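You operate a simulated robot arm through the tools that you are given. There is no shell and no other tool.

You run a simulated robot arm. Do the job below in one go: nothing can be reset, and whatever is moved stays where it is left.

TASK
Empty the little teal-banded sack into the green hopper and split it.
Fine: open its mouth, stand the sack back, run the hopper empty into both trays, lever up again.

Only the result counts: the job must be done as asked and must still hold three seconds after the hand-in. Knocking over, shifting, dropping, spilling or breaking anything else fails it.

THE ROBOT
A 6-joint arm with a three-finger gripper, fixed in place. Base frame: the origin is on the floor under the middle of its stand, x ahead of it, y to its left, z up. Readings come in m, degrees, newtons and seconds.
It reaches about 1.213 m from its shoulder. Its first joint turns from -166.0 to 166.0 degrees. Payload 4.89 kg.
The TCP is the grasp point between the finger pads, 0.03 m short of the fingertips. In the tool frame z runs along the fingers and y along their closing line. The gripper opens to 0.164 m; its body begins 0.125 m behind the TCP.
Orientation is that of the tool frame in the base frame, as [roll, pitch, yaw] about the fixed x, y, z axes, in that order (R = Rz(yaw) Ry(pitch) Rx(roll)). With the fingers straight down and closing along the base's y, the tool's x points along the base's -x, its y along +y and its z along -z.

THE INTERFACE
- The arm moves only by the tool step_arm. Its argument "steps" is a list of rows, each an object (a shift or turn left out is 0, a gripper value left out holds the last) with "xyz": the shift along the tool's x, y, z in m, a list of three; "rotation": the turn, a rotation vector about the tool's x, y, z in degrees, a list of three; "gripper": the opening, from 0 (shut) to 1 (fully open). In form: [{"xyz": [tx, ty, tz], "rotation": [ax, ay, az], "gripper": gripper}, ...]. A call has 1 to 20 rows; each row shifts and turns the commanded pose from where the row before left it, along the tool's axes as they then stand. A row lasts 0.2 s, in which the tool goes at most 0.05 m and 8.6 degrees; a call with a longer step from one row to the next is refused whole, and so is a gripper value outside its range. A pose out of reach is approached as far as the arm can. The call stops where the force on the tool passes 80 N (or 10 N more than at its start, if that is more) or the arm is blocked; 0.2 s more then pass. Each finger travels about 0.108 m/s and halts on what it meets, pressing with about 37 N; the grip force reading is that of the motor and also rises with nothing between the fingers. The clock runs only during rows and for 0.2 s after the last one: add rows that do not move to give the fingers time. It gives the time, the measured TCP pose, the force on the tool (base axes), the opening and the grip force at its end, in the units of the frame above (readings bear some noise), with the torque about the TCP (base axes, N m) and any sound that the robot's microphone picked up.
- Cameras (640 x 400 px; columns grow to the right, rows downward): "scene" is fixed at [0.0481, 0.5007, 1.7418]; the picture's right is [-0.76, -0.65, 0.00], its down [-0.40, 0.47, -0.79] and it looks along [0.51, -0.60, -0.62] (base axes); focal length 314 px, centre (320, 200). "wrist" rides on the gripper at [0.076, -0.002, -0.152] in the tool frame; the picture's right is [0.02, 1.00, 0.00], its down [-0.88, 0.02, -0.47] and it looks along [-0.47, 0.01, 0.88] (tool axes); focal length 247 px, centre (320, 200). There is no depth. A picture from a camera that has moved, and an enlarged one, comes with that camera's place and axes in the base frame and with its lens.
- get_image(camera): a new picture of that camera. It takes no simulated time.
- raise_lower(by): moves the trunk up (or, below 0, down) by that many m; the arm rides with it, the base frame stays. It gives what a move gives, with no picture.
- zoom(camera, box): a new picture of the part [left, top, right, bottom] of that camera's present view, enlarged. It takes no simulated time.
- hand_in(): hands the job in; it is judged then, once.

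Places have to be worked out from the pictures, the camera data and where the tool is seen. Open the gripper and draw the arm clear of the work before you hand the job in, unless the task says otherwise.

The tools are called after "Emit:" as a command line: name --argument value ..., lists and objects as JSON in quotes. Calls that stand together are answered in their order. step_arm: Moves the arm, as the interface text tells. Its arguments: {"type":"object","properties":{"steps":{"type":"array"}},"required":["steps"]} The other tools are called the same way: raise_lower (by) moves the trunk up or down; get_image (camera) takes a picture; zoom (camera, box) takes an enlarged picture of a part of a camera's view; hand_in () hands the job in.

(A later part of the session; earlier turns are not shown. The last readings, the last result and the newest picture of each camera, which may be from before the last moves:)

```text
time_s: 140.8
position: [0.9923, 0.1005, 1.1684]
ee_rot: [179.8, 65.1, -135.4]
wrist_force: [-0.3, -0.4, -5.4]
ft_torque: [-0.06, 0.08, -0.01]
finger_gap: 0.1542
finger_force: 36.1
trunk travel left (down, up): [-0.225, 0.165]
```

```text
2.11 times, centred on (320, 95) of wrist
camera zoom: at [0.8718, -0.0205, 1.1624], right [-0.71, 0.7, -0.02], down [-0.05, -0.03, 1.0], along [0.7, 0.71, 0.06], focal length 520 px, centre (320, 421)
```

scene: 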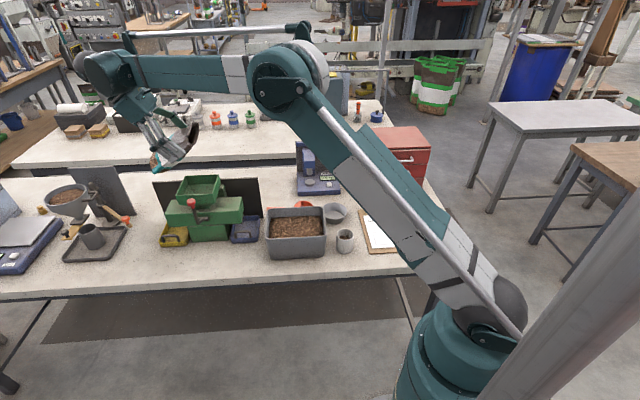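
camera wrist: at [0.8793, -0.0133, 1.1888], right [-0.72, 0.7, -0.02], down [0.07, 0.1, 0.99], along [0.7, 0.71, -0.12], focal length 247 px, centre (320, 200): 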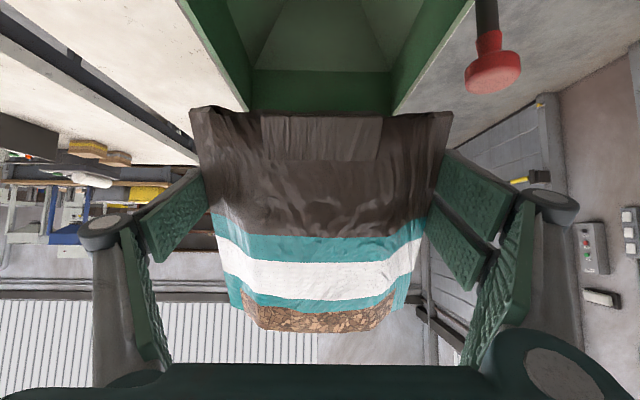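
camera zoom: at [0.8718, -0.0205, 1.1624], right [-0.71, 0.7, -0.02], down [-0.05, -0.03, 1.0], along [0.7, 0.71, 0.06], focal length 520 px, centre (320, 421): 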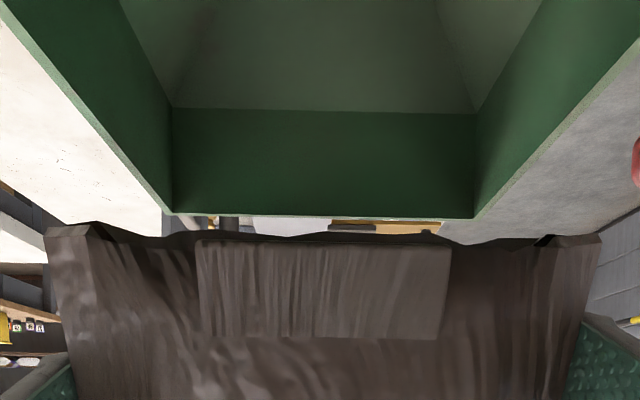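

At 155° still nothing. Before changing approach, I'll wait longer here and give a few gentle 1 cm shakes along the mouth axis in case the chips are bridging.

Emit:
step_arm --steps '[{}, {}, {}, {}, {}, {"xyz": [-0.012, 0, 0]}, {"xyz": [0.012, 0, 0]}, {"xyz": [-0.012, 0, 0]}, {"xyz": [0.012, 0, 0]}, {"xyz": [-0.012, 0, 0]}, {"xyz": [0.012, 0, 0]}, {}, {}, {}]'

Emit:
zoom --camera "scene" --box '[140, 135, 260, 235]'

```text
time_s: 143.8
position: [0.9904, 0.1007, 1.1689]
ee_rot: [179.6, 65.0, -135.3]
wrist_force: [0.2, -0.5, -5.8]
ft_torque: [-0.09, 0.03, -0.01]
finger_gap: 0.1547
finger_force: 36.7
trunk travel left (down, up): [-0.225, 0.165]
```

```text
4.00 times, centred on (200, 185) of scene
camera zoom: at [0.0481, 0.5007, 1.7418], right [-0.76, -0.65, 0.0], down [-0.4, 0.47, -0.79], along [0.51, -0.6, -0.62], focal length 1257 px, centre (800, 260)
```

zoom: 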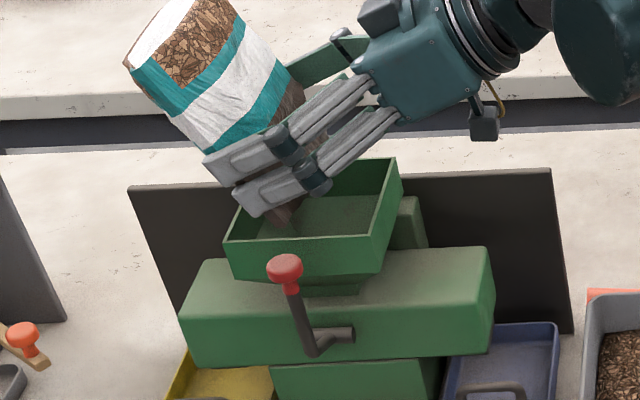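

No flow, so the mouth presumably has to be pulled open further. I'm returning to 90°, yawing back, and taking the sack home to open it more.

Emit:
step_arm --steps '[{"xyz": [-0.0035, 0, 0.0014], "rotation": [0, 5, 0]}, {"xyz": [-0.0036, 0, 0.0011], "rotation": [0, 5, 0]}, {"xyz": [-0.0036, 0, 0.0009], "rotation": [0, 5, 0]}, {"xyz": [-0.0037, 0, 0.0005], "rotation": [0, 5, 0]}, {"xyz": [-0.0038, 0, 0.0002], "rotation": [0, 5, 0]}, {"xyz": [-0.0037, 0, -0.0001], "rotation": [0, 5, 0]}, {"xyz": [-0.0037, 0, -0.0004], "rotation": [0, 5, 0]}, {"xyz": [-0.0037, 0, -0.0008], "rotation": [0, 5, 0]}, {"xyz": [-0.0036, 0, -0.0011], "rotation": [0, 5, 0]}, {"xyz": [-0.0035, 0, -0.0013], "rotation": [0, 5, 0]}, {"xyz": [-0.0033, 0, -0.0017], "rotation": [0, 5, 0]}, {"xyz": [-0.0032, 0, -0.002], "rotation": [0, 5, 0]}, {"xyz": [-0.003, 0, -0.0023], "rotation": [0, 5, 0]}, {}]'

```text
time_s: 146.8
position: [1.0169, 0.1271, 1.2009]
ee_rot: [179.9, -0.1, -135.0]
wrist_force: [0.8, 0.7, -6.9]
ft_torque: [-0.24, 0.26, -0.01]
finger_gap: 0.1543
finger_force: 36.9
trunk travel left (down, up): [-0.225, 0.165]
```

Yawing back to face +B, raising, and tilting the sack back toward upright.

Emit:
step_arm --steps '[{"rotation": [0, 0, -8.2]}, {"rotation": [0, 0, -8.2]}, {"rotation": [0, 0, -8.2]}, {"rotation": [0, 0, -8.2]}, {"rotation": [0, 0, -8.2]}, {"rotation": [0, 0, -8.2]}, {"rotation": [0, 0, -8.2]}, {"rotation": [0, 0, -8.2]}, {"rotation": [0, 0, -8.2]}, {"rotation": [0, 0, -8.2]}, {"rotation": [0, 0, -8.0]}, {"xyz": [-0.03, 0, -0.03]}, {"xyz": [-0.03, 0, -0.03]}, {"rotation": [0, 8.5, 0]}, {"rotation": [0, 8.5, 0]}, {"rotation": [0, 8.5, 0]}, {"rotation": [0, 8.5, 0]}, {"rotation": [0, 8.5, 0]}, {"rotation": [0, 8.5, 0]}, {}]'

Emit:
get_image --camera "scene"

```text
time_s: 151.0
position: [0.9732, 0.1681, 1.2634]
ee_rot: [179.8, -51.1, -45.0]
wrist_force: [0.2, 0.2, -5.0]
ft_torque: [-0.14, -0.09, -0.05]
finger_gap: 0.1545
finger_force: 37.1
trunk travel left (down, up): [-0.225, 0.165]
```

```text
taken
```

scene: 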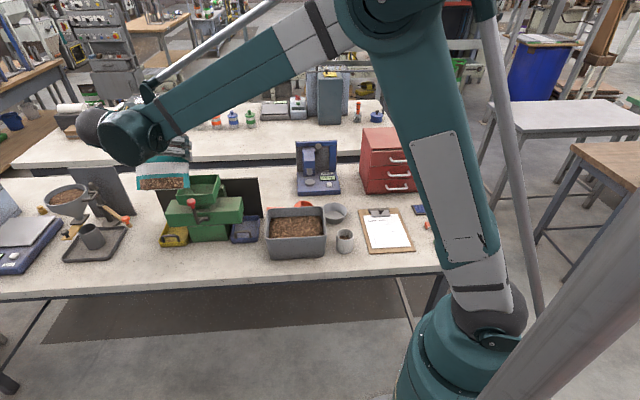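

Continuing home: levelling upright and moving above the sack's place.

Emit:
step_arm --steps '[{"rotation": [0, 7.8, 0]}, {"rotation": [0, 7.8, 0]}, {"rotation": [0, 7.8, 0]}, {"rotation": [0, 7.8, 0]}, {"rotation": [0, 7.7, 0]}, {"xyz": [0, 0, -0.0401]}, {"xyz": [0, 0, -0.0401]}, {"xyz": [0, 0, -0.0401]}, {"xyz": [0, -0.0405, 0]}, {"xyz": [0, -0.0405, 0]}, {"xyz": [0, -0.0405, 0]}, {"xyz": [0, -0.0405, 0]}, {"xyz": [0, -0.0405, 0]}, {"xyz": [0, -0.0405, 0]}, {}, {}]'

Emit:
zoom --camera "scene" --box '[40, 140, 150, 240]'

```text
time_s: 154.4
position: [1.0595, 0.4281, 1.2603]
ee_rot: [165.9, -89.8, -31.0]
wrist_force: [-0.6, 1.1, -4.7]
ft_torque: [0.0, -0.04, -0.04]
finger_gap: 0.1544
finger_force: 37.3
trunk travel left (down, up): [-0.225, 0.165]
```

```text
4.00 times, centred on (95, 190) of scene
camera zoom: at [0.0481, 0.5007, 1.7418], right [-0.76, -0.65, 0.0], down [-0.4, 0.47, -0.79], along [0.51, -0.6, -0.62], focal length 1257 px, centre (1220, 240)
```

zoom: 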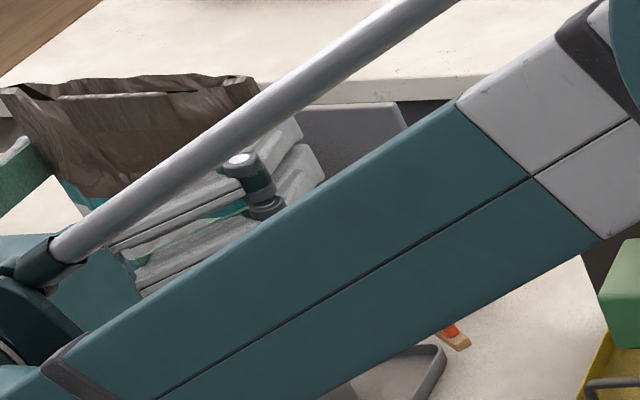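

Above home (L≈1.052, B≈0.4465). Lowering it onto the table carefully.

Emit:
step_arm --steps '[{"xyz": [-0.0455, 0.0015, 0.002]}, {"xyz": [-0.0455, 0, 0]}, {"xyz": [-0.0455, 0, 0]}, {"xyz": [-0.0455, 0, 0]}, {"xyz": [-0.0455, 0, 0]}, {"xyz": [-0.0455, 0, 0]}, {"xyz": [-0.015, 0, 0]}, {"xyz": [-0.006, 0, 0]}, {"xyz": [-0.0012, 0, 0]}, {}]'

```text
time_s: 156.6
position: [1.0593, 0.4236, 0.9671]
ee_rot: [168.9, -89.7, -34.0]
wrist_force: [0.5, -0.4, -5.1]
ft_torque: [-0.02, 0.0, 0.02]
finger_gap: 0.1548
finger_force: 37.2
trunk travel left (down, up): [-0.225, 0.165]
```

Emit:
step_arm --steps '[{"xyz": [-0.0012, 0, 0]}, {"xyz": [-0.001, 0, 0]}, {}]'

```text
time_s: 157.4
position: [1.0605, 0.4247, 0.9663]
ee_rot: [-179.4, -89.9, -45.6]
wrist_force: [4.5, 5.5, 16.0]
ft_torque: [0.96, -0.42, -0.23]
finger_gap: 0.1546
finger_force: 36.3
trunk travel left (down, up): [-0.225, 0.165]
```

There's contact now (+16 N), so the sack is on the table. Easing up 1 mm, releasing, backing out, and rising to the top view.

Emit:
step_arm --steps '[{"xyz": [0.001, 0, 0]}, {}, {"gripper": 0.97}, {"gripper": 1.0}, {}, {"xyz": [0, 0, -0.03]}, {"xyz": [0, 0, -0.04]}, {"xyz": [0, 0, -0.05]}, {"xyz": [0.045, 0, -0.02]}, {"xyz": [0.045, 0, 0]}, {"xyz": [0.045, 0, 0]}, {"xyz": [0.045, 0, 0]}, {"rotation": [0, -8.5, 0]}, {"rotation": [0, -8.5, 0]}, {"rotation": [0, -8.5, 0]}, {"rotation": [0, -8.5, 0]}, {"rotation": [0, -8.5, 0]}, {"rotation": [0, -8.5, 0]}, {"rotation": [0, -5, 0]}, {}]'

Emit:
zoom --camera "wrist" --box '[250, 80, 390, 165]'

Emit:
zoom --camera "scene" --box '[50, 205, 150, 285]'

```text
time_s: 161.6
position: [0.9622, 0.5211, 1.1468]
ee_rot: [-180.0, -33.7, -45.0]
wrist_force: [0.2, -0.4, 0.2]
ft_torque: [0.01, 0.0, 0.02]
finger_gap: 0.1639
finger_force: 0.1
trunk travel left (down, up): [-0.225, 0.165]
```

```text
4.57 times, centred on (320, 122) of wrist
camera zoom: at [0.9485, 0.5392, 1.3146], right [-0.69, -0.72, 0.01], down [-0.72, 0.69, -0.1], along [0.06, -0.08, -1.0], focal length 1129 px, centre (320, 554)
```

zoom: 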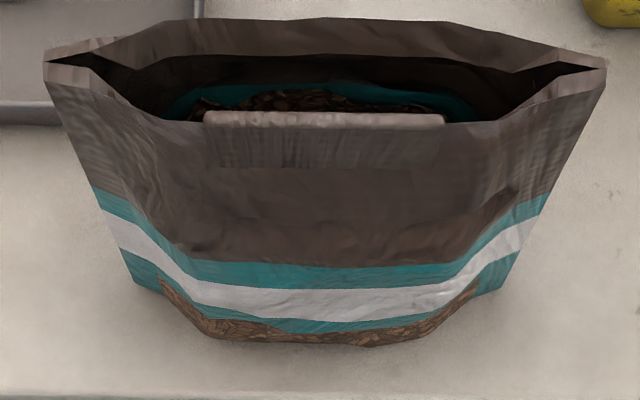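

```text
5.00 times, centred on (100, 245) of scene
camera zoom: at [0.0481, 0.5007, 1.7418], right [-0.76, -0.65, 0.0], down [-0.4, 0.47, -0.79], along [0.51, -0.6, -0.62], focal length 1571 px, centre (1420, -25)
```

zoom: 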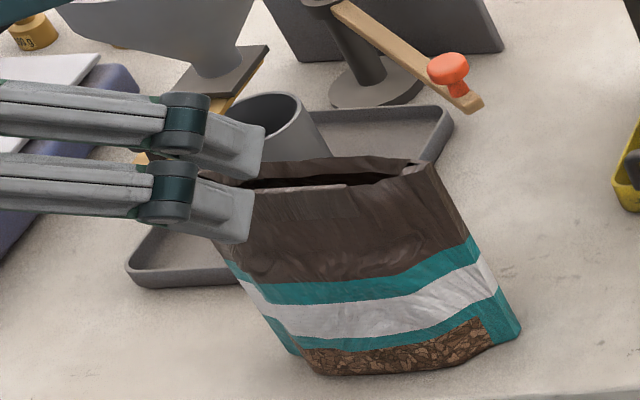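

The mouth is wide open and the chips lie deep inside. I'm viewing it from straight above to measure the gap and the lip's present position.

Emit:
step_arm --steps '[{"xyz": [0.0322, 0, 0.0216]}, {"xyz": [0.0322, 0, 0.0216]}, {"xyz": [0.0322, 0, 0.0216]}, {"xyz": [0.0322, 0, 0.0216]}, {}]'

Emit:
zoom --camera "wrist" --box '[240, 170, 410, 260]'

Emit:
zoom --camera "wrist" --box '[280, 195, 360, 250]'

```text
time_s: 162.8
position: [1.0718, 0.4118, 1.1464]
ee_rot: [180.0, -33.9, -45.0]
wrist_force: [0.4, -0.8, 0.3]
ft_torque: [0.06, 0.05, 0.03]
finger_gap: 0.1641
finger_force: 0.0
trunk travel left (down, up): [-0.225, 0.165]
```

```text
3.76 times, centred on (325, 215) of wrist
camera zoom: at [1.0582, 0.429, 1.314], right [-0.7, -0.72, 0.01], down [-0.72, 0.69, -0.1], along [0.06, -0.08, -1.0], focal length 930 px, centre (301, 144)
```

zoom: 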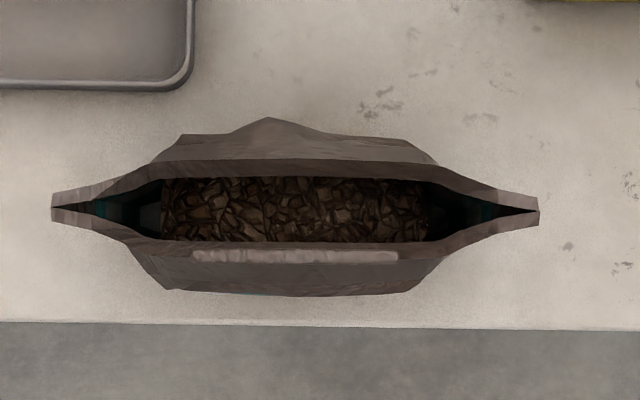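

```text
7.27 times, centred on (320, 222) of wrist
camera zoom: at [1.0582, 0.429, 1.314], right [-0.7, -0.72, 0.01], down [-0.72, 0.69, -0.1], along [0.06, -0.08, -1.0], focal length 1796 px, centre (320, 36)
```

zoom: 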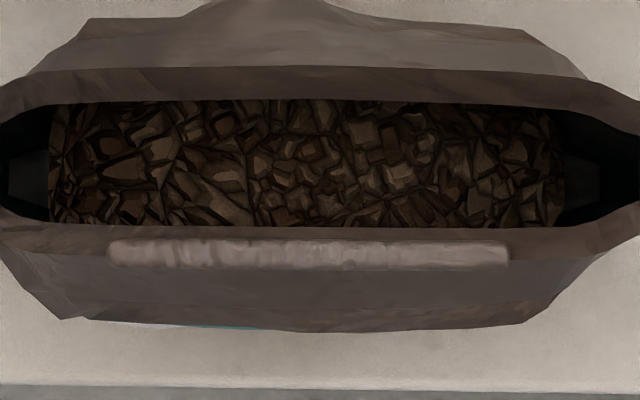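

From above the gap is only about 2 cm, roughly half the sack's thickness, and the chips lie as a block below. I'll pull the lip further open, so I'm re-orienting to the lip-pinching attitude.

Emit:
step_arm --steps '[{"xyz": [0.028, 0, -0.0415], "gripper": 0.32}, {"rotation": [0, -8.5, 0]}, {"rotation": [0, -8.5, 0]}, {"rotation": [0, -8.5, 0]}, {"rotation": [0, -8.6, 0]}, {"rotation": [0, 0, 8.2]}, {"rotation": [0, 0, 8.2]}, {"rotation": [0, 0, 8.2]}, {"rotation": [0, 0, 8.2]}, {"rotation": [0, 0, 8.2]}, {"rotation": [0, 0, 8.2]}, {"rotation": [0, 0, 8.2]}, {"rotation": [0, 0, 8.2]}, {"rotation": [0, 0, 8.2]}, {"rotation": [0, 0, 8.2]}, {"rotation": [0, 0, 8.0]}, {}]'

Emit:
get_image --camera "wrist"

Emit:
zoom --camera "wrist" --box '[280, 55, 370, 195]'

```text
time_s: 166.4
position: [1.071, 0.4132, 1.1964]
ee_rot: [179.7, 0.1, -135.1]
wrist_force: [0.3, 0.1, -0.1]
ft_torque: [0.02, -0.02, 0.0]
finger_gap: 0.0527
finger_force: 0.0
trunk travel left (down, up): [-0.225, 0.165]
```

```text
taken
camera wrist: at [1.0197, 0.358, 1.3475], right [-0.72, 0.69, 0.01], down [0.61, 0.63, 0.47], along [0.32, 0.34, -0.88], focal length 247 px, centre (320, 200)
```

wrist: 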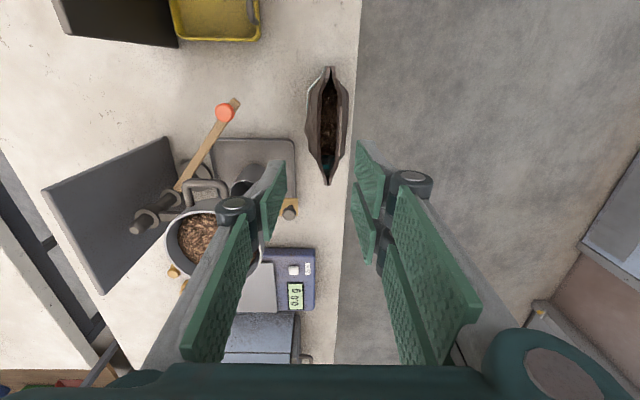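

```text
2.86 times, centred on (325, 125) of wrist
camera zoom: at [1.0197, 0.358, 1.3475], right [-0.72, 0.69, 0.01], down [0.61, 0.63, 0.47], along [0.32, 0.34, -0.88], focal length 706 px, centre (306, 414)
```

zoom: 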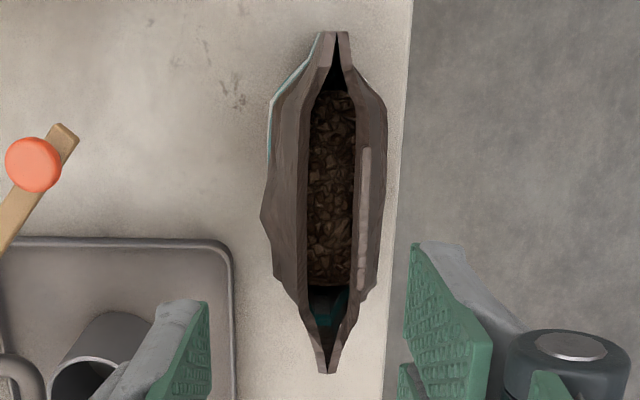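

The tab's centre is at B≈0.440, L≈1.05. Moving over it, descending, and closing on the front lip.

Emit:
step_arm --steps '[{"xyz": [0, 0.025, 0.03]}, {"xyz": [0, 0, 0.045]}, {"xyz": [0, 0, 0.045]}, {"xyz": [0, 0, 0.039]}, {}, {"gripper": 0.2}, {"gripper": 0.1}, {"gripper": 0.02}, {}, {}]'

Emit:
get_image --camera "wrist"

Emit:
zoom --camera "scene" --box '[50, 205, 150, 285]'

```text
time_s: 168.6
position: [1.0526, 0.4288, 1.037]
ee_rot: [179.7, 0.0, -135.0]
wrist_force: [0.3, 0.1, 0.9]
ft_torque: [0.01, 0.04, -0.03]
finger_gap: 0.0059
finger_force: 36.9
trunk travel left (down, up): [-0.225, 0.165]
```

```text
taken
camera wrist: at [1.0009, 0.3736, 1.188], right [-0.72, 0.69, 0.01], down [0.61, 0.63, 0.47], along [0.32, 0.34, -0.88], focal length 247 px, centre (320, 200)
```

wrist: 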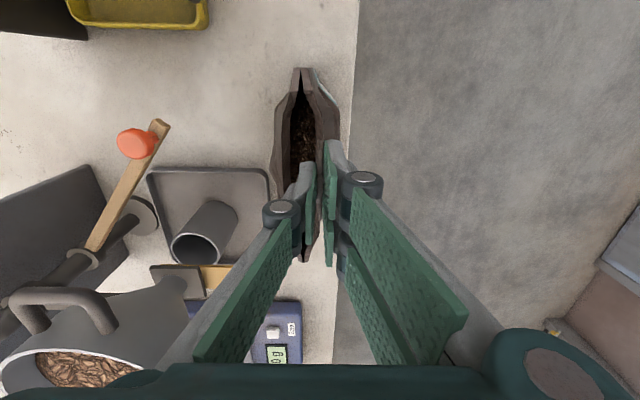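

```text
5.00 times, centred on (100, 245) of scene
camera zoom: at [0.0481, 0.5007, 1.7418], right [-0.76, -0.65, 0.0], down [-0.4, 0.47, -0.79], along [0.51, -0.6, -0.62], focal length 1571 px, centre (1420, -25)
```

zoom: 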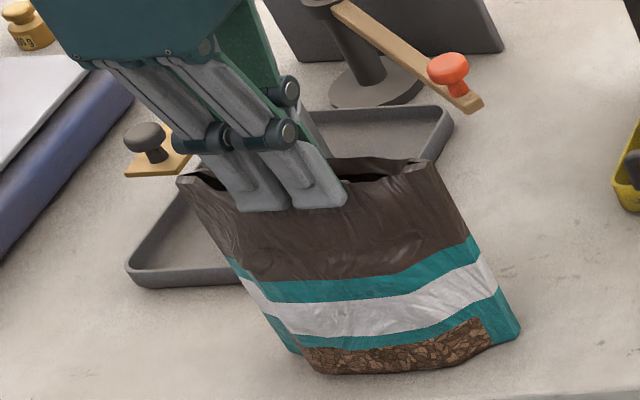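

The lip is pinched again. Pulling it forward gently in 2.5 mm steps and watching the force and the gap.

Emit:
step_arm --steps '[{"xyz": [0, 0.0025, 0]}, {"xyz": [0, 0.0025, 0]}, {"xyz": [0, 0.0025, 0]}, {"xyz": [0, 0.0025, 0]}, {}]'

Emit:
zoom --camera "wrist" --box '[260, 60, 360, 160]'

Emit:
zoom --camera "scene" --box '[50, 205, 150, 285]'

```text
time_s: 169.8
position: [1.0465, 0.4371, 1.0372]
ee_rot: [179.7, -0.1, -135.0]
wrist_force: [-0.2, 0.4, 1.0]
ft_torque: [0.05, 0.03, -0.01]
finger_gap: 0.0061
finger_force: 37.0
trunk travel left (down, up): [-0.225, 0.165]
```

```text
4.00 times, centred on (310, 110) of wrist
camera zoom: at [0.9938, 0.3822, 1.1884], right [-0.72, 0.69, 0.01], down [0.61, 0.63, 0.47], along [0.32, 0.34, -0.88], focal length 988 px, centre (360, 560)
```

zoom: 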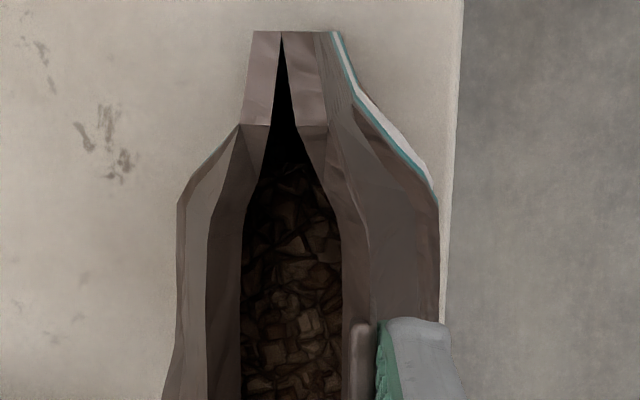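

```text
5.00 times, centred on (100, 245) of scene
camera zoom: at [0.0481, 0.5007, 1.7418], right [-0.76, -0.65, 0.0], down [-0.4, 0.47, -0.79], along [0.51, -0.6, -0.62], focal length 1571 px, centre (1420, -25)
```

zoom: 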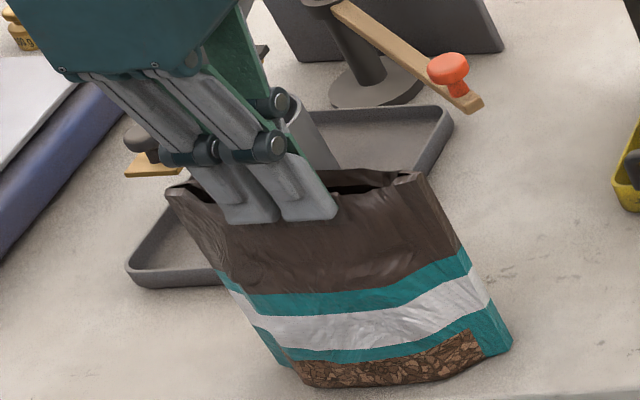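

This time the sack slid along (nearly no force), which incidentally puts it back near its original spot, and the gap stays at about 2.5 cm. I'm lifting it a few centimetres by the lip to see how far the mouth gapes when hanging.

Emit:
step_arm --steps '[{"xyz": [0, 0, -0.02]}, {"xyz": [0, 0, -0.02]}, {"xyz": [0, 0, -0.02]}, {}, {}, {}]'

Emit:
zoom --camera "wrist" --box '[260, 60, 360, 160]'

Emit:
zoom --camera "scene" --box '[50, 195, 150, 275]'

```text
time_s: 171.2
position: [1.0473, 0.4366, 1.0972]
ee_rot: [179.7, 0.1, -135.0]
wrist_force: [0.4, -0.2, -5.3]
ft_torque: [0.02, 0.04, -0.01]
finger_gap: 0.006
finger_force: 37.2
trunk travel left (down, up): [-0.225, 0.165]
```

```text
4.00 times, centred on (310, 110) of wrist
camera zoom: at [0.9951, 0.3822, 1.2491], right [-0.72, 0.69, 0.01], down [0.61, 0.63, 0.47], along [0.32, 0.34, -0.88], focal length 988 px, centre (360, 560)
```

zoom: 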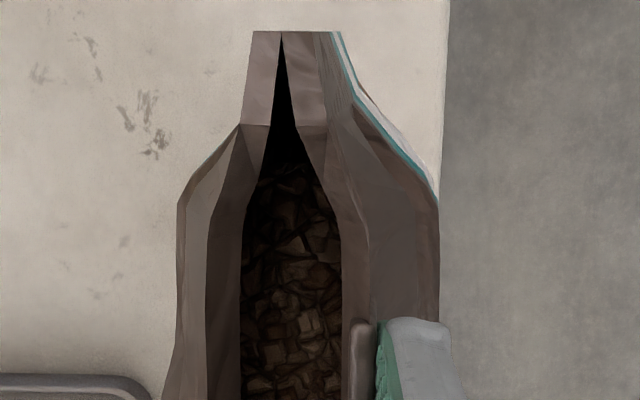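

```text
5.00 times, centred on (100, 235) of scene
camera zoom: at [0.0481, 0.5007, 1.7418], right [-0.76, -0.65, 0.0], down [-0.4, 0.47, -0.79], along [0.51, -0.6, -0.62], focal length 1571 px, centre (1420, 25)
```

zoom: 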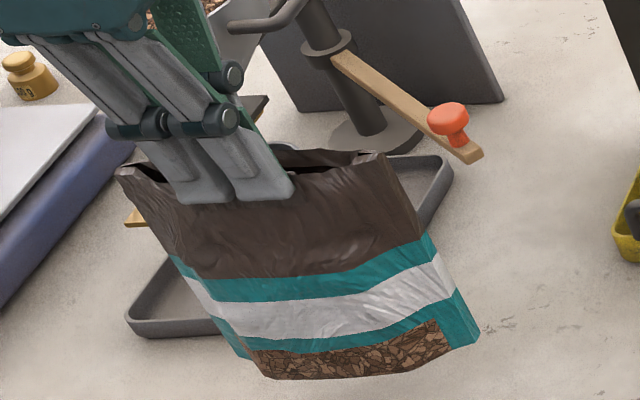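

Hanging doesn't change the gap; the lip stays where it's put. So I'll set the sack down again and spread the mouth from inside: closed fingertips into the opening, then open the gripper. Lowering and releasing first.

Emit:
step_arm --steps '[{"xyz": [0, 0, 0.02]}, {"xyz": [0, 0, 0.02]}, {"xyz": [0, 0, 0.0185]}, {}, {"gripper": 0.08}, {"gripper": 0.2}, {"gripper": 0.3}, {}, {"xyz": [0, 0, -0.04]}, {"xyz": [0, 0, -0.04]}, {}]'

Emit:
get_image --camera "wrist"

Emit:
zoom --camera "wrist" --box '[270, 50, 370, 220]'

```text
time_s: 173.6
position: [1.0455, 0.4358, 1.1211]
ee_rot: [179.7, 0.0, -135.0]
wrist_force: [-0.4, -0.3, 0.5]
ft_torque: [0.07, -0.11, 0.0]
finger_gap: 0.0494
finger_force: 0.1
trunk travel left (down, up): [-0.225, 0.165]
```

```text
taken
camera wrist: at [0.9936, 0.3818, 1.2716], right [-0.72, 0.69, 0.01], down [0.61, 0.63, 0.47], along [0.32, 0.34, -0.88], focal length 247 px, centre (320, 200)
```

wrist: 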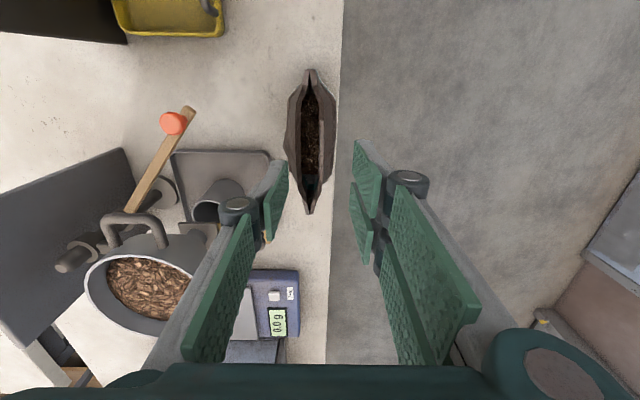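

```text
2.35 times, centred on (320, 135) of wrist
camera zoom: at [0.9936, 0.3818, 1.2716], right [-0.72, 0.69, 0.01], down [0.61, 0.63, 0.47], along [0.32, 0.34, -0.88], focal length 581 px, centre (320, 353)
```

zoom: 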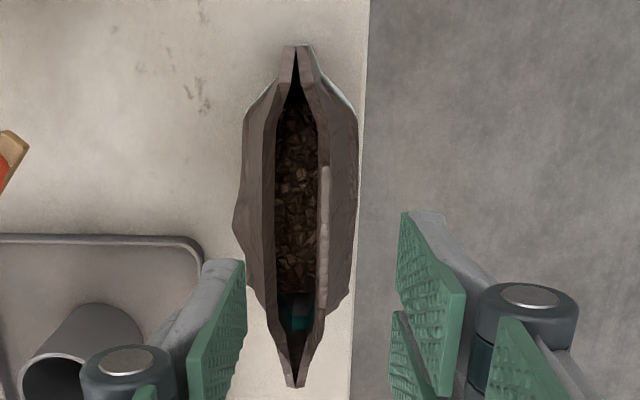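

The sack stands with the gap at about 1.8 cm; it creeps shut slowly. In the first successful pull, a downward load of about 12 N on the sack anchored it. I'll pinch the lip again, press down lightly for friction, and then pull forward.

Emit:
step_arm --steps '[{"xyz": [-0.0025, 0.002, 0.03]}, {"xyz": [0, 0, 0.03]}, {"xyz": [0, 0, 0.0245]}, {}, {"gripper": 0.2}, {"gripper": 0.1}, {"gripper": 0.02}, {}, {}, {"xyz": [0, 0, 0.001]}, {}]'

```text
time_s: 176.0
position: [1.046, 0.4405, 1.0328]
ee_rot: [179.7, 0.1, -135.0]
wrist_force: [-1.8, -1.4, 1.8]
ft_torque: [-0.18, 0.1, -0.03]
finger_gap: 0.006
finger_force: 36.4
trunk travel left (down, up): [-0.225, 0.165]
```

The lip is pinched with z-force +1.8 N. Pressing down in 1 mm steps until there's a moderate load.

Emit:
step_arm --steps '[{"xyz": [0, 0, 0.001]}, {"xyz": [0, 0, 0.001]}, {}]'

```text
time_s: 176.8
position: [1.0445, 0.441, 1.0333]
ee_rot: [179.8, -0.1, -135.0]
wrist_force: [5.9, 5.7, 25.4]
ft_torque: [0.17, -0.21, 0.02]
finger_gap: 0.0061
finger_force: 36.6
trunk travel left (down, up): [-0.225, 0.165]
```

Now pressing with about 25 N. Pulling the lip forward in small steps.

Emit:
step_arm --steps '[{"xyz": [0, 0.0025, 0]}, {"xyz": [0, 0.0025, 0]}, {"xyz": [0, 0.0025, 0]}, {"xyz": [0, 0.0025, 0]}, {}]'

Emit:
zoom --camera "wrist" --box '[260, 60, 360, 160]'

Emit:
zoom --camera "scene" --box '[50, 205, 150, 285]'

```text
time_s: 178.0
position: [1.0389, 0.4473, 1.0319]
ee_rot: [179.7, 0.0, -135.0]
wrist_force: [-0.1, -0.1, 21.0]
ft_torque: [-0.12, 0.08, 0.02]
finger_gap: 0.006
finger_force: 36.9
trunk travel left (down, up): [-0.225, 0.165]
```

```text
4.00 times, centred on (310, 110) of wrist
camera zoom: at [0.9861, 0.3926, 1.1832], right [-0.72, 0.69, 0.01], down [0.61, 0.63, 0.47], along [0.32, 0.34, -0.88], focal length 988 px, centre (360, 560)
```

zoom: 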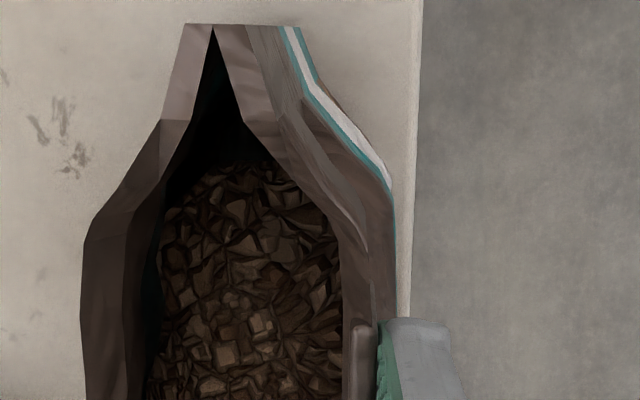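

```text
5.00 times, centred on (100, 245) of scene
camera zoom: at [0.0481, 0.5007, 1.7418], right [-0.76, -0.65, 0.0], down [-0.4, 0.47, -0.79], along [0.51, -0.6, -0.62], focal length 1571 px, centre (1420, -25)
```

zoom: 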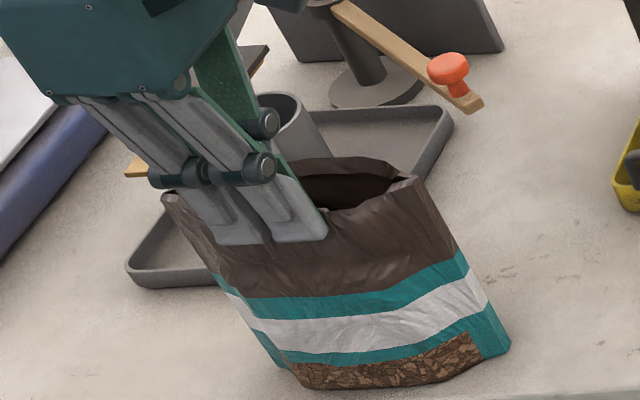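

Very effective: the gap is now about 3.6 cm and the sack hasn't moved. Pulling another centimetre.

Emit:
step_arm --steps '[{"xyz": [0, 0.0025, 0]}, {"xyz": [0, 0.0025, 0]}, {"xyz": [0, 0.0025, 0]}, {"xyz": [0, 0.0025, 0]}, {}]'

Emit:
zoom --camera "wrist" --box '[260, 60, 360, 160]'

Emit:
zoom --camera "scene" --box '[50, 205, 150, 285]'

```text
time_s: 179.2
position: [1.0318, 0.455, 1.0327]
ee_rot: [179.7, 0.0, -135.0]
wrist_force: [-1.8, -4.6, 9.3]
ft_torque: [-0.46, 0.19, -0.09]
finger_gap: 0.0056
finger_force: 37.1
trunk travel left (down, up): [-0.225, 0.165]
```

```text
4.00 times, centred on (310, 110) of wrist
camera zoom: at [0.9793, 0.4, 1.1831], right [-0.72, 0.69, 0.01], down [0.61, 0.63, 0.47], along [0.32, 0.34, -0.88], focal length 988 px, centre (360, 560)
```

zoom: 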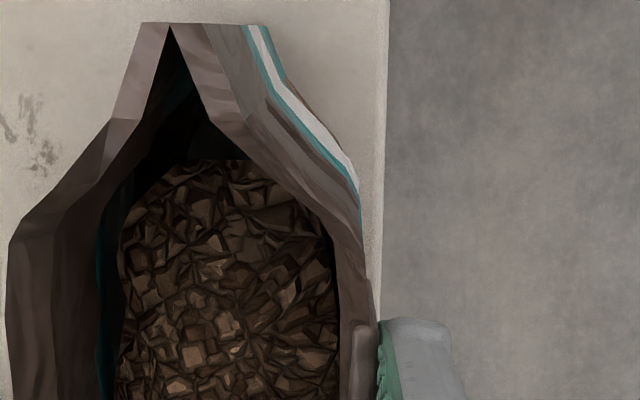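

```text
5.00 times, centred on (100, 245) of scene
camera zoom: at [0.0481, 0.5007, 1.7418], right [-0.76, -0.65, 0.0], down [-0.4, 0.47, -0.79], along [0.51, -0.6, -0.62], focal length 1571 px, centre (1420, -25)
```

zoom: 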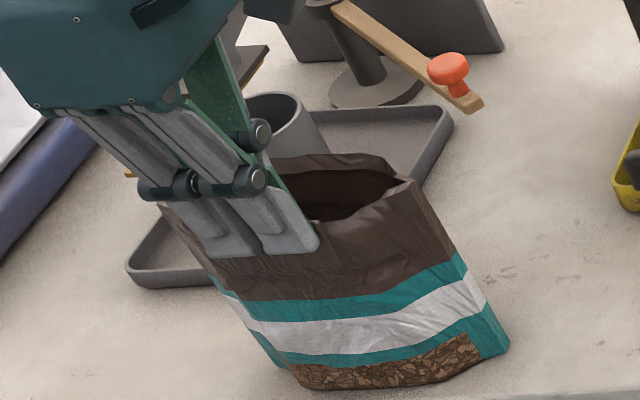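

The gap is now about 4.5 cm with all the chips in view. A final 5 mm of pull with a touch more pressure, to make sure it ends near fully open.

Emit:
step_arm --steps '[{"xyz": [0, 0, 0.001]}, {"xyz": [0, 0.0025, 0]}, {"xyz": [0, 0.0025, 0]}, {}]'

Emit:
zoom --camera "wrist" --box '[260, 60, 360, 160]'

Emit:
zoom --camera "scene" --box '[50, 205, 150, 285]'

```text
time_s: 180.2
position: [1.0288, 0.4584, 1.0326]
ee_rot: [179.6, 0.1, -135.0]
wrist_force: [1.4, -2.3, 13.2]
ft_torque: [-0.23, -0.47, -0.06]
finger_gap: 0.006
finger_force: 36.1
trunk travel left (down, up): [-0.225, 0.165]
```

```text
4.00 times, centred on (310, 110) of wrist
camera zoom: at [0.9761, 0.4032, 1.1828], right [-0.72, 0.69, 0.01], down [0.61, 0.63, 0.47], along [0.32, 0.34, -0.88], focal length 988 px, centre (360, 560)
```

zoom: 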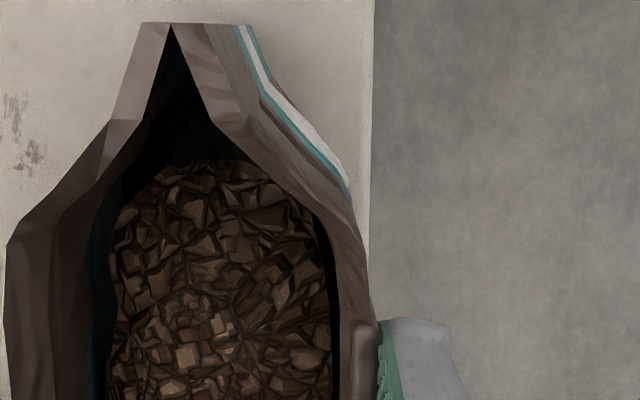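

```text
5.00 times, centred on (100, 245) of scene
camera zoom: at [0.0481, 0.5007, 1.7418], right [-0.76, -0.65, 0.0], down [-0.4, 0.47, -0.79], along [0.51, -0.6, -0.62], focal length 1571 px, centre (1420, -25)
```

zoom: 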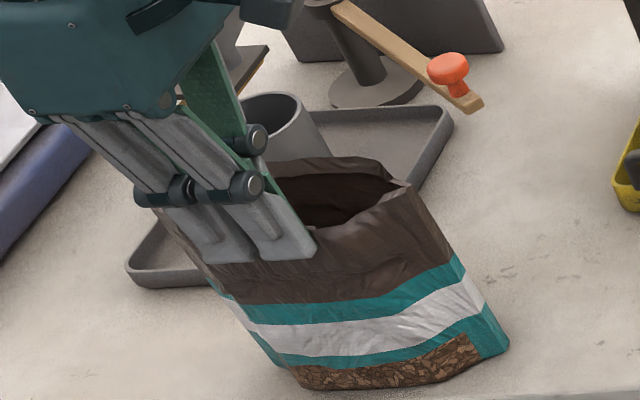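

The opening has reached its limit (gap about 4.5 cm). Releasing the lip, rising clear, and turning the gripper for the side grip.

Emit:
step_arm --steps '[{"xyz": [0, 0, -0.0015]}, {"gripper": 0.08}, {"gripper": 0.2}, {"gripper": 0.3}, {}, {"xyz": [0, 0, -0.04]}, {"xyz": [0, 0, -0.045]}, {"xyz": [0, 0, -0.045]}, {"xyz": [0, 0, -0.03]}, {}]'

Emit:
zoom --camera "wrist" --box '[250, 50, 380, 210]'

Emit:
zoom --camera "scene" --box '[50, 205, 150, 285]'

```text
time_s: 182.4
position: [1.0293, 0.4578, 1.194]
ee_rot: [179.6, 0.0, -134.9]
wrist_force: [-0.6, -0.2, -0.2]
ft_torque: [0.01, -0.06, 0.01]
finger_gap: 0.0492
finger_force: 0.0
trunk travel left (down, up): [-0.225, 0.165]
```

```text
2.50 times, centred on (315, 130) of wrist
camera zoom: at [0.9772, 0.4022, 1.3449], right [-0.72, 0.69, 0.01], down [0.61, 0.63, 0.47], along [0.32, 0.34, -0.88], focal length 617 px, centre (332, 375)
```

zoom: 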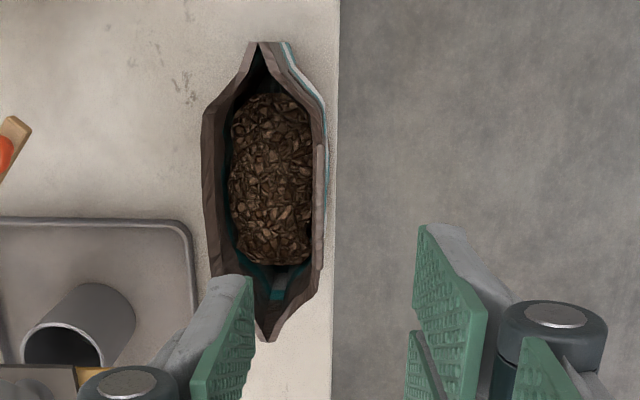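

```text
5.00 times, centred on (100, 245) of scene
camera zoom: at [0.0481, 0.5007, 1.7418], right [-0.76, -0.65, 0.0], down [-0.4, 0.47, -0.79], along [0.51, -0.6, -0.62], focal length 1571 px, centre (1420, -25)
```

zoom: 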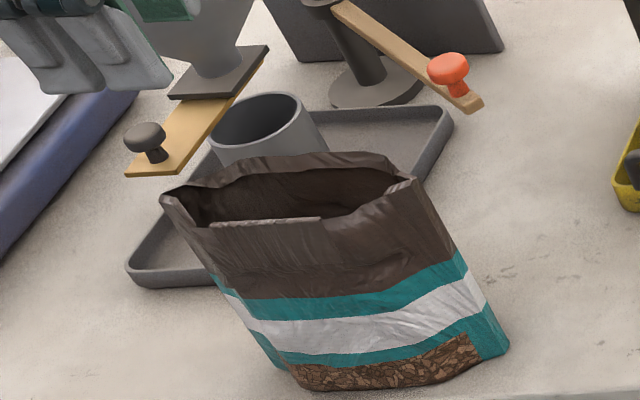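

The mouth is now fully open, a hexagonal opening with all the chips visible; the sack centre is at L≈1.050, B≈0.437. Moving out and turning the gripper for the side grip.

Emit:
step_arm --steps '[{"xyz": [0, 0.045, 0], "gripper": 0.6}, {"xyz": [0, 0.045, 0], "gripper": 1.0}, {"xyz": [0, 0.045, 0]}, {"xyz": [0, 0.035, 0]}, {"rotation": [0, 0, -8.2]}, {"rotation": [0, 0, -8.2]}, {"rotation": [0, 0, -8.2]}, {"rotation": [0, 0, -8.2]}, {"rotation": [0, 0, -8.2]}, {"rotation": [0, 0, -8.2]}, {"rotation": [0, 0, -8.2]}, {"rotation": [0, 0, -8.2]}, {"rotation": [0, 0, -8.2]}, {"rotation": [0, 0, -8.2]}, {"rotation": [0, 0, -8.0]}, {"rotation": [0, 8.2, 0]}, {"rotation": [0, 8.2, 0]}, {"rotation": [0, 8.2, 0]}, {"rotation": [0, 8.2, 0]}, {}]'

```text
time_s: 186.6
position: [0.9089, 0.5791, 1.1935]
ee_rot: [179.9, -32.5, -45.1]
wrist_force: [0.0, 0.7, 0.0]
ft_torque: [-0.09, -0.05, -0.07]
finger_gap: 0.1636
finger_force: 0.0
trunk travel left (down, up): [-0.225, 0.165]
```

Continuing to pitch to horizontal and descending to grasp height (z≈0.965).

Emit:
step_arm --steps '[{"rotation": [0, 8.2, 0]}, {"rotation": [0, 8.2, 0]}, {"rotation": [0, 8.2, 0]}, {"rotation": [0, 8.2, 0]}, {"rotation": [0, 8.2, 0]}, {"rotation": [0, 8.2, 0]}, {"rotation": [0, 8.2, 0]}, {"xyz": [-0.0457, 0.001, 0]}, {"xyz": [-0.0457, 0, 0]}, {"xyz": [-0.0457, 0, 0]}, {"xyz": [-0.0457, 0, 0]}, {"xyz": [-0.0457, 0, 0]}, {}]'

Emit:
get_image --camera "wrist"

Emit:
zoom --camera "wrist" --box '[240, 80, 400, 250]'

```text
time_s: 189.4
position: [0.9101, 0.5784, 0.9628]
ee_rot: [160.4, -89.9, -25.5]
wrist_force: [0.6, 0.1, -0.3]
ft_torque: [0.0, -0.05, -0.02]
finger_gap: 0.1638
finger_force: 0.1
trunk travel left (down, up): [-0.225, 0.165]
```

```text
taken
camera wrist: at [0.8031, 0.6866, 1.0383], right [-0.71, -0.71, 0.02], down [-0.35, 0.32, -0.88], along [0.61, -0.63, -0.47], focal length 247 px, centre (320, 200)
```

wrist: 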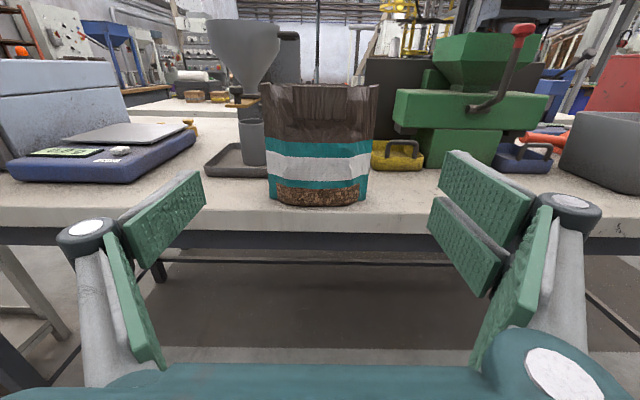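

```text
2.35 times, centred on (320, 165) of wrist
camera zoom: at [0.8031, 0.6866, 1.0383], right [-0.71, -0.71, 0.02], down [-0.35, 0.32, -0.88], along [0.61, -0.63, -0.47], focal length 581 px, centre (320, 282)
```

zoom: 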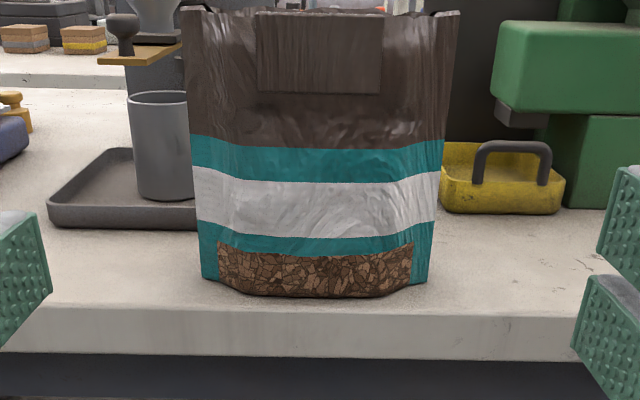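

The sack is centred within about 2 mm. Advancing with a small correction.

Emit:
step_arm --steps '[{"xyz": [0, -0.0014, 0.035]}, {"xyz": [0, 0, 0.035]}, {"xyz": [0, 0, 0.035]}, {"xyz": [0, 0, 0.035]}, {"xyz": [0, 0, 0.02]}, {}]'

Emit:
get_image --camera "wrist"

```text
time_s: 190.8
position: [1.023, 0.4652, 0.9647]
ee_rot: [162.1, -89.9, -27.0]
wrist_force: [0.7, 0.0, 0.1]
ft_torque: [0.0, -0.01, -0.01]
finger_gap: 0.164
finger_force: 0.1
trunk travel left (down, up): [-0.225, 0.165]
```

```text
taken
camera wrist: at [0.9169, 0.5751, 1.0393], right [-0.71, -0.71, 0.02], down [-0.35, 0.32, -0.88], along [0.61, -0.63, -0.47], focal length 247 px, centre (320, 200)
```

wrist: 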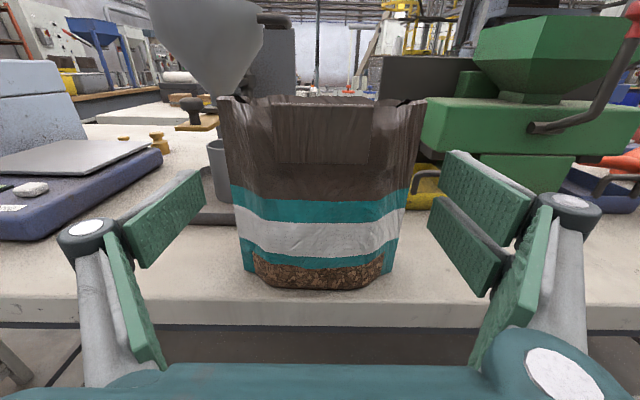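

Centred (left 26 px, right 24 px). Going in 4.5 cm and gripping.

Emit:
step_arm --steps '[{"xyz": [0, 0, 0.022]}, {"xyz": [0, 0, 0.023]}, {}, {"gripper": 0.95}, {"gripper": 0.9}, {"gripper": 0.85}, {}, {}]'

Emit:
get_image --camera "wrist"

Emit:
zoom --camera "scene" --box '[50, 205, 150, 285]'

```text
time_s: 192.6
position: [1.0536, 0.4351, 0.9655]
ee_rot: [163.7, -89.9, -28.7]
wrist_force: [-1.1, -0.1, 0.7]
ft_torque: [0.12, -0.04, 0.07]
finger_gap: 0.1545
finger_force: 36.8
trunk travel left (down, up): [-0.225, 0.165]
```

```text
taken
camera wrist: at [0.9473, 0.5444, 1.0402], right [-0.71, -0.71, 0.02], down [-0.35, 0.32, -0.88], along [0.61, -0.63, -0.47], focal length 247 px, centre (320, 200)
```

wrist: 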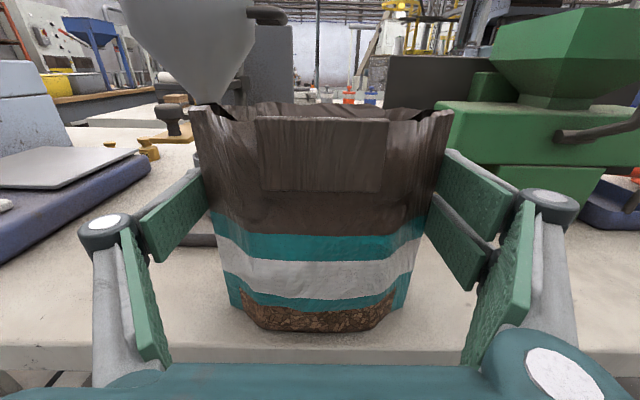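

```text
5.00 times, centred on (100, 245) of scene
camera zoom: at [0.0481, 0.5007, 1.7418], right [-0.76, -0.65, 0.0], down [-0.4, 0.47, -0.79], along [0.51, -0.6, -0.62], focal length 1571 px, centre (1420, -25)
```

zoom: 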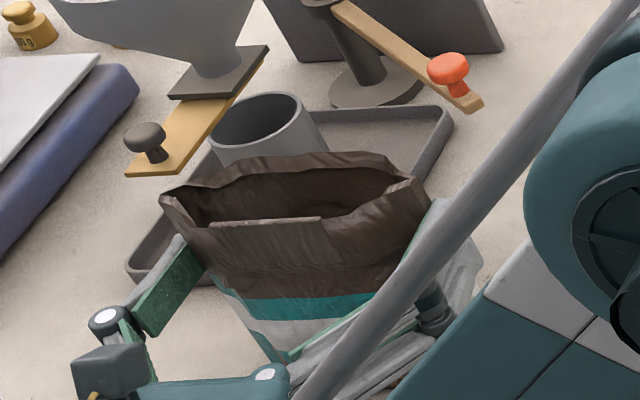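

Gripped with the mouth fully open. Lifting and carrying to the hopper, keeping the sack upright.

Emit:
step_arm --steps '[{"xyz": [0.015, 0, 0]}, {"xyz": [0.025, 0, 0]}, {"xyz": [0.04, 0, 0]}, {"xyz": [0.04, 0, 0]}, {"xyz": [0.04, 0, 0]}, {"xyz": [0.04, 0, 0]}, {"xyz": [0.045, 0, 0]}, {"xyz": [0.05, 0, 0]}, {"xyz": [0, 0.03, 0]}, {"xyz": [0, 0.045, 0]}, {"xyz": [0, 0.045, 0]}, {"xyz": [0, 0.045, 0]}, {"xyz": [0, 0.045, 0]}, {"xyz": [0, 0.045, 0]}, {"xyz": [0, 0.0475, 0]}, {}, {}]'

Emit:
zoom --camera "scene" --box '[110, 110, 290, 250]'

```text
time_s: 196.2
position: [0.8404, 0.2173, 1.2588]
ee_rot: [169.0, -89.9, -34.0]
wrist_force: [-0.6, -0.2, -3.5]
ft_torque: [0.06, 0.06, 0.11]
finger_gap: 0.1544
finger_force: 37.3
trunk travel left (down, up): [-0.225, 0.165]
```

```text
2.86 times, centred on (200, 180) of scene
camera zoom: at [0.0481, 0.5007, 1.7418], right [-0.76, -0.65, 0.0], down [-0.4, 0.47, -0.79], along [0.51, -0.6, -0.62], focal length 898 px, centre (663, 257)
```

zoom: 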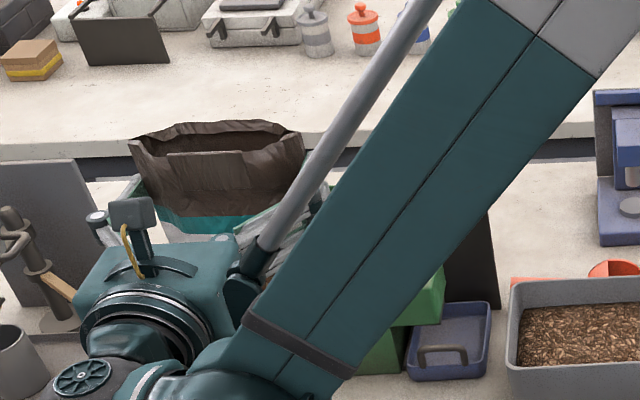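

The mouth is clearly wide open. Moving the upright sack over the hopper, then tilting to 30°.

Emit:
step_arm --steps '[{"xyz": [0.001, -0.002, 0.0366]}, {"xyz": [0, 0, 0.0366]}, {"xyz": [0, 0, 0.0366]}, {"xyz": [0, 0, 0.0366]}, {"rotation": [0, -6, 0]}, {"rotation": [0, -6, 0]}, {"rotation": [0, -6, 0]}, {"rotation": [0, -6, 0]}, {"rotation": [0, -6.1, 0]}, {}]'

Emit:
zoom --camera "scene" --box '[140, 140, 280, 250]'

```text
time_s: 198.4
position: [0.9455, 0.1168, 1.2617]
ee_rot: [179.9, -59.7, -45.0]
wrist_force: [-0.5, -0.5, -4.4]
ft_torque: [-0.03, -0.05, 0.03]
finger_gap: 0.1542
finger_force: 37.3
trunk travel left (down, up): [-0.225, 0.165]
```

```text
3.64 times, centred on (210, 195) of scene
camera zoom: at [0.0481, 0.5007, 1.7418], right [-0.76, -0.65, 0.0], down [-0.4, 0.47, -0.79], along [0.51, -0.6, -0.62], focal length 1143 px, centre (720, 218)
```

zoom: 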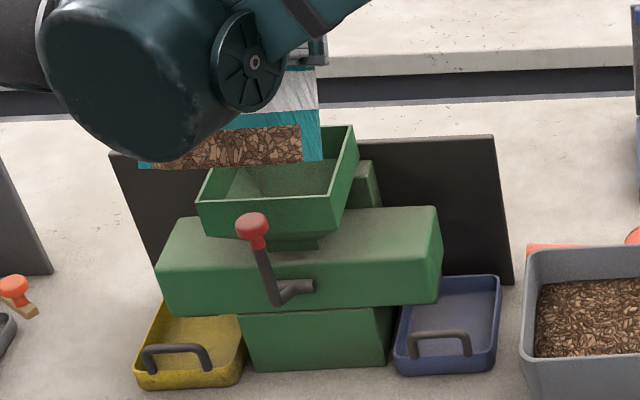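

In place (L≈0.751, B≈0.586). Tilting to 60° along the proven path.

Emit:
step_arm --steps '[{"xyz": [-0.0042, 0.001, 0.0033], "rotation": [0, -5, 0]}, {"xyz": [-0.0039, 0, 0.0036], "rotation": [0, -5, 0]}, {"xyz": [-0.0036, 0, 0.0039], "rotation": [0, -5, 0]}, {"xyz": [-0.0095, 0, 0.0085], "rotation": [0, -5, 0]}, {"xyz": [-0.0087, 0, 0.0093], "rotation": [0, -5, 0]}, {"xyz": [-0.0079, 0, 0.01], "rotation": [0, -5, 0]}, {}, {}]'

Emit:
get_image --camera "wrist"

Emit:
zoom --camera "scene" --box '[140, 140, 280, 250]'

```text
time_s: 200.2
position: [0.945, 0.1151, 1.2061]
ee_rot: [179.9, -29.8, -45.0]
wrist_force: [0.7, -0.3, -4.0]
ft_torque: [-0.16, -0.09, 0.01]
finger_gap: 0.1544
finger_force: 36.8
trunk travel left (down, up): [-0.225, 0.165]
```

```text
taken
camera wrist: at [0.9395, 0.1246, 1.3752], right [-0.69, -0.72, 0.01], down [-0.72, 0.69, -0.03], along [0.01, -0.03, -1.0], focal length 247 px, centre (320, 200)
```

wrist: 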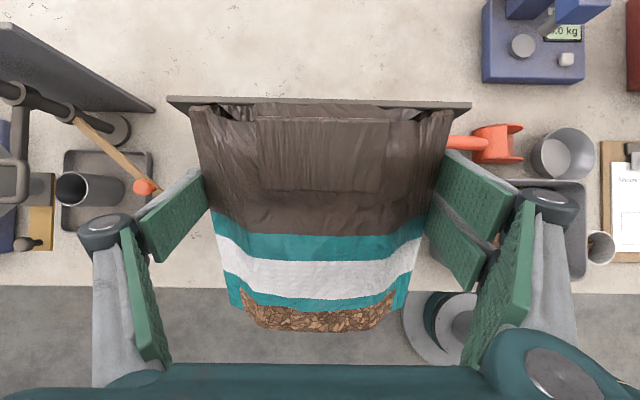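

```text
3.64 times, centred on (210, 195) of scene
camera zoom: at [0.0481, 0.5007, 1.7418], right [-0.76, -0.65, 0.0], down [-0.4, 0.47, -0.79], along [0.51, -0.6, -0.62], focal length 1143 px, centre (720, 218)
```

zoom: 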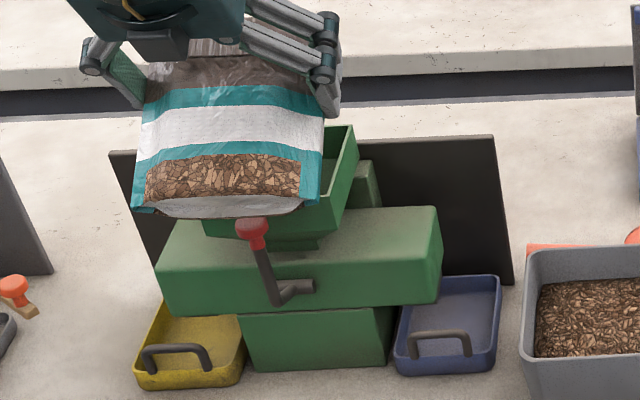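

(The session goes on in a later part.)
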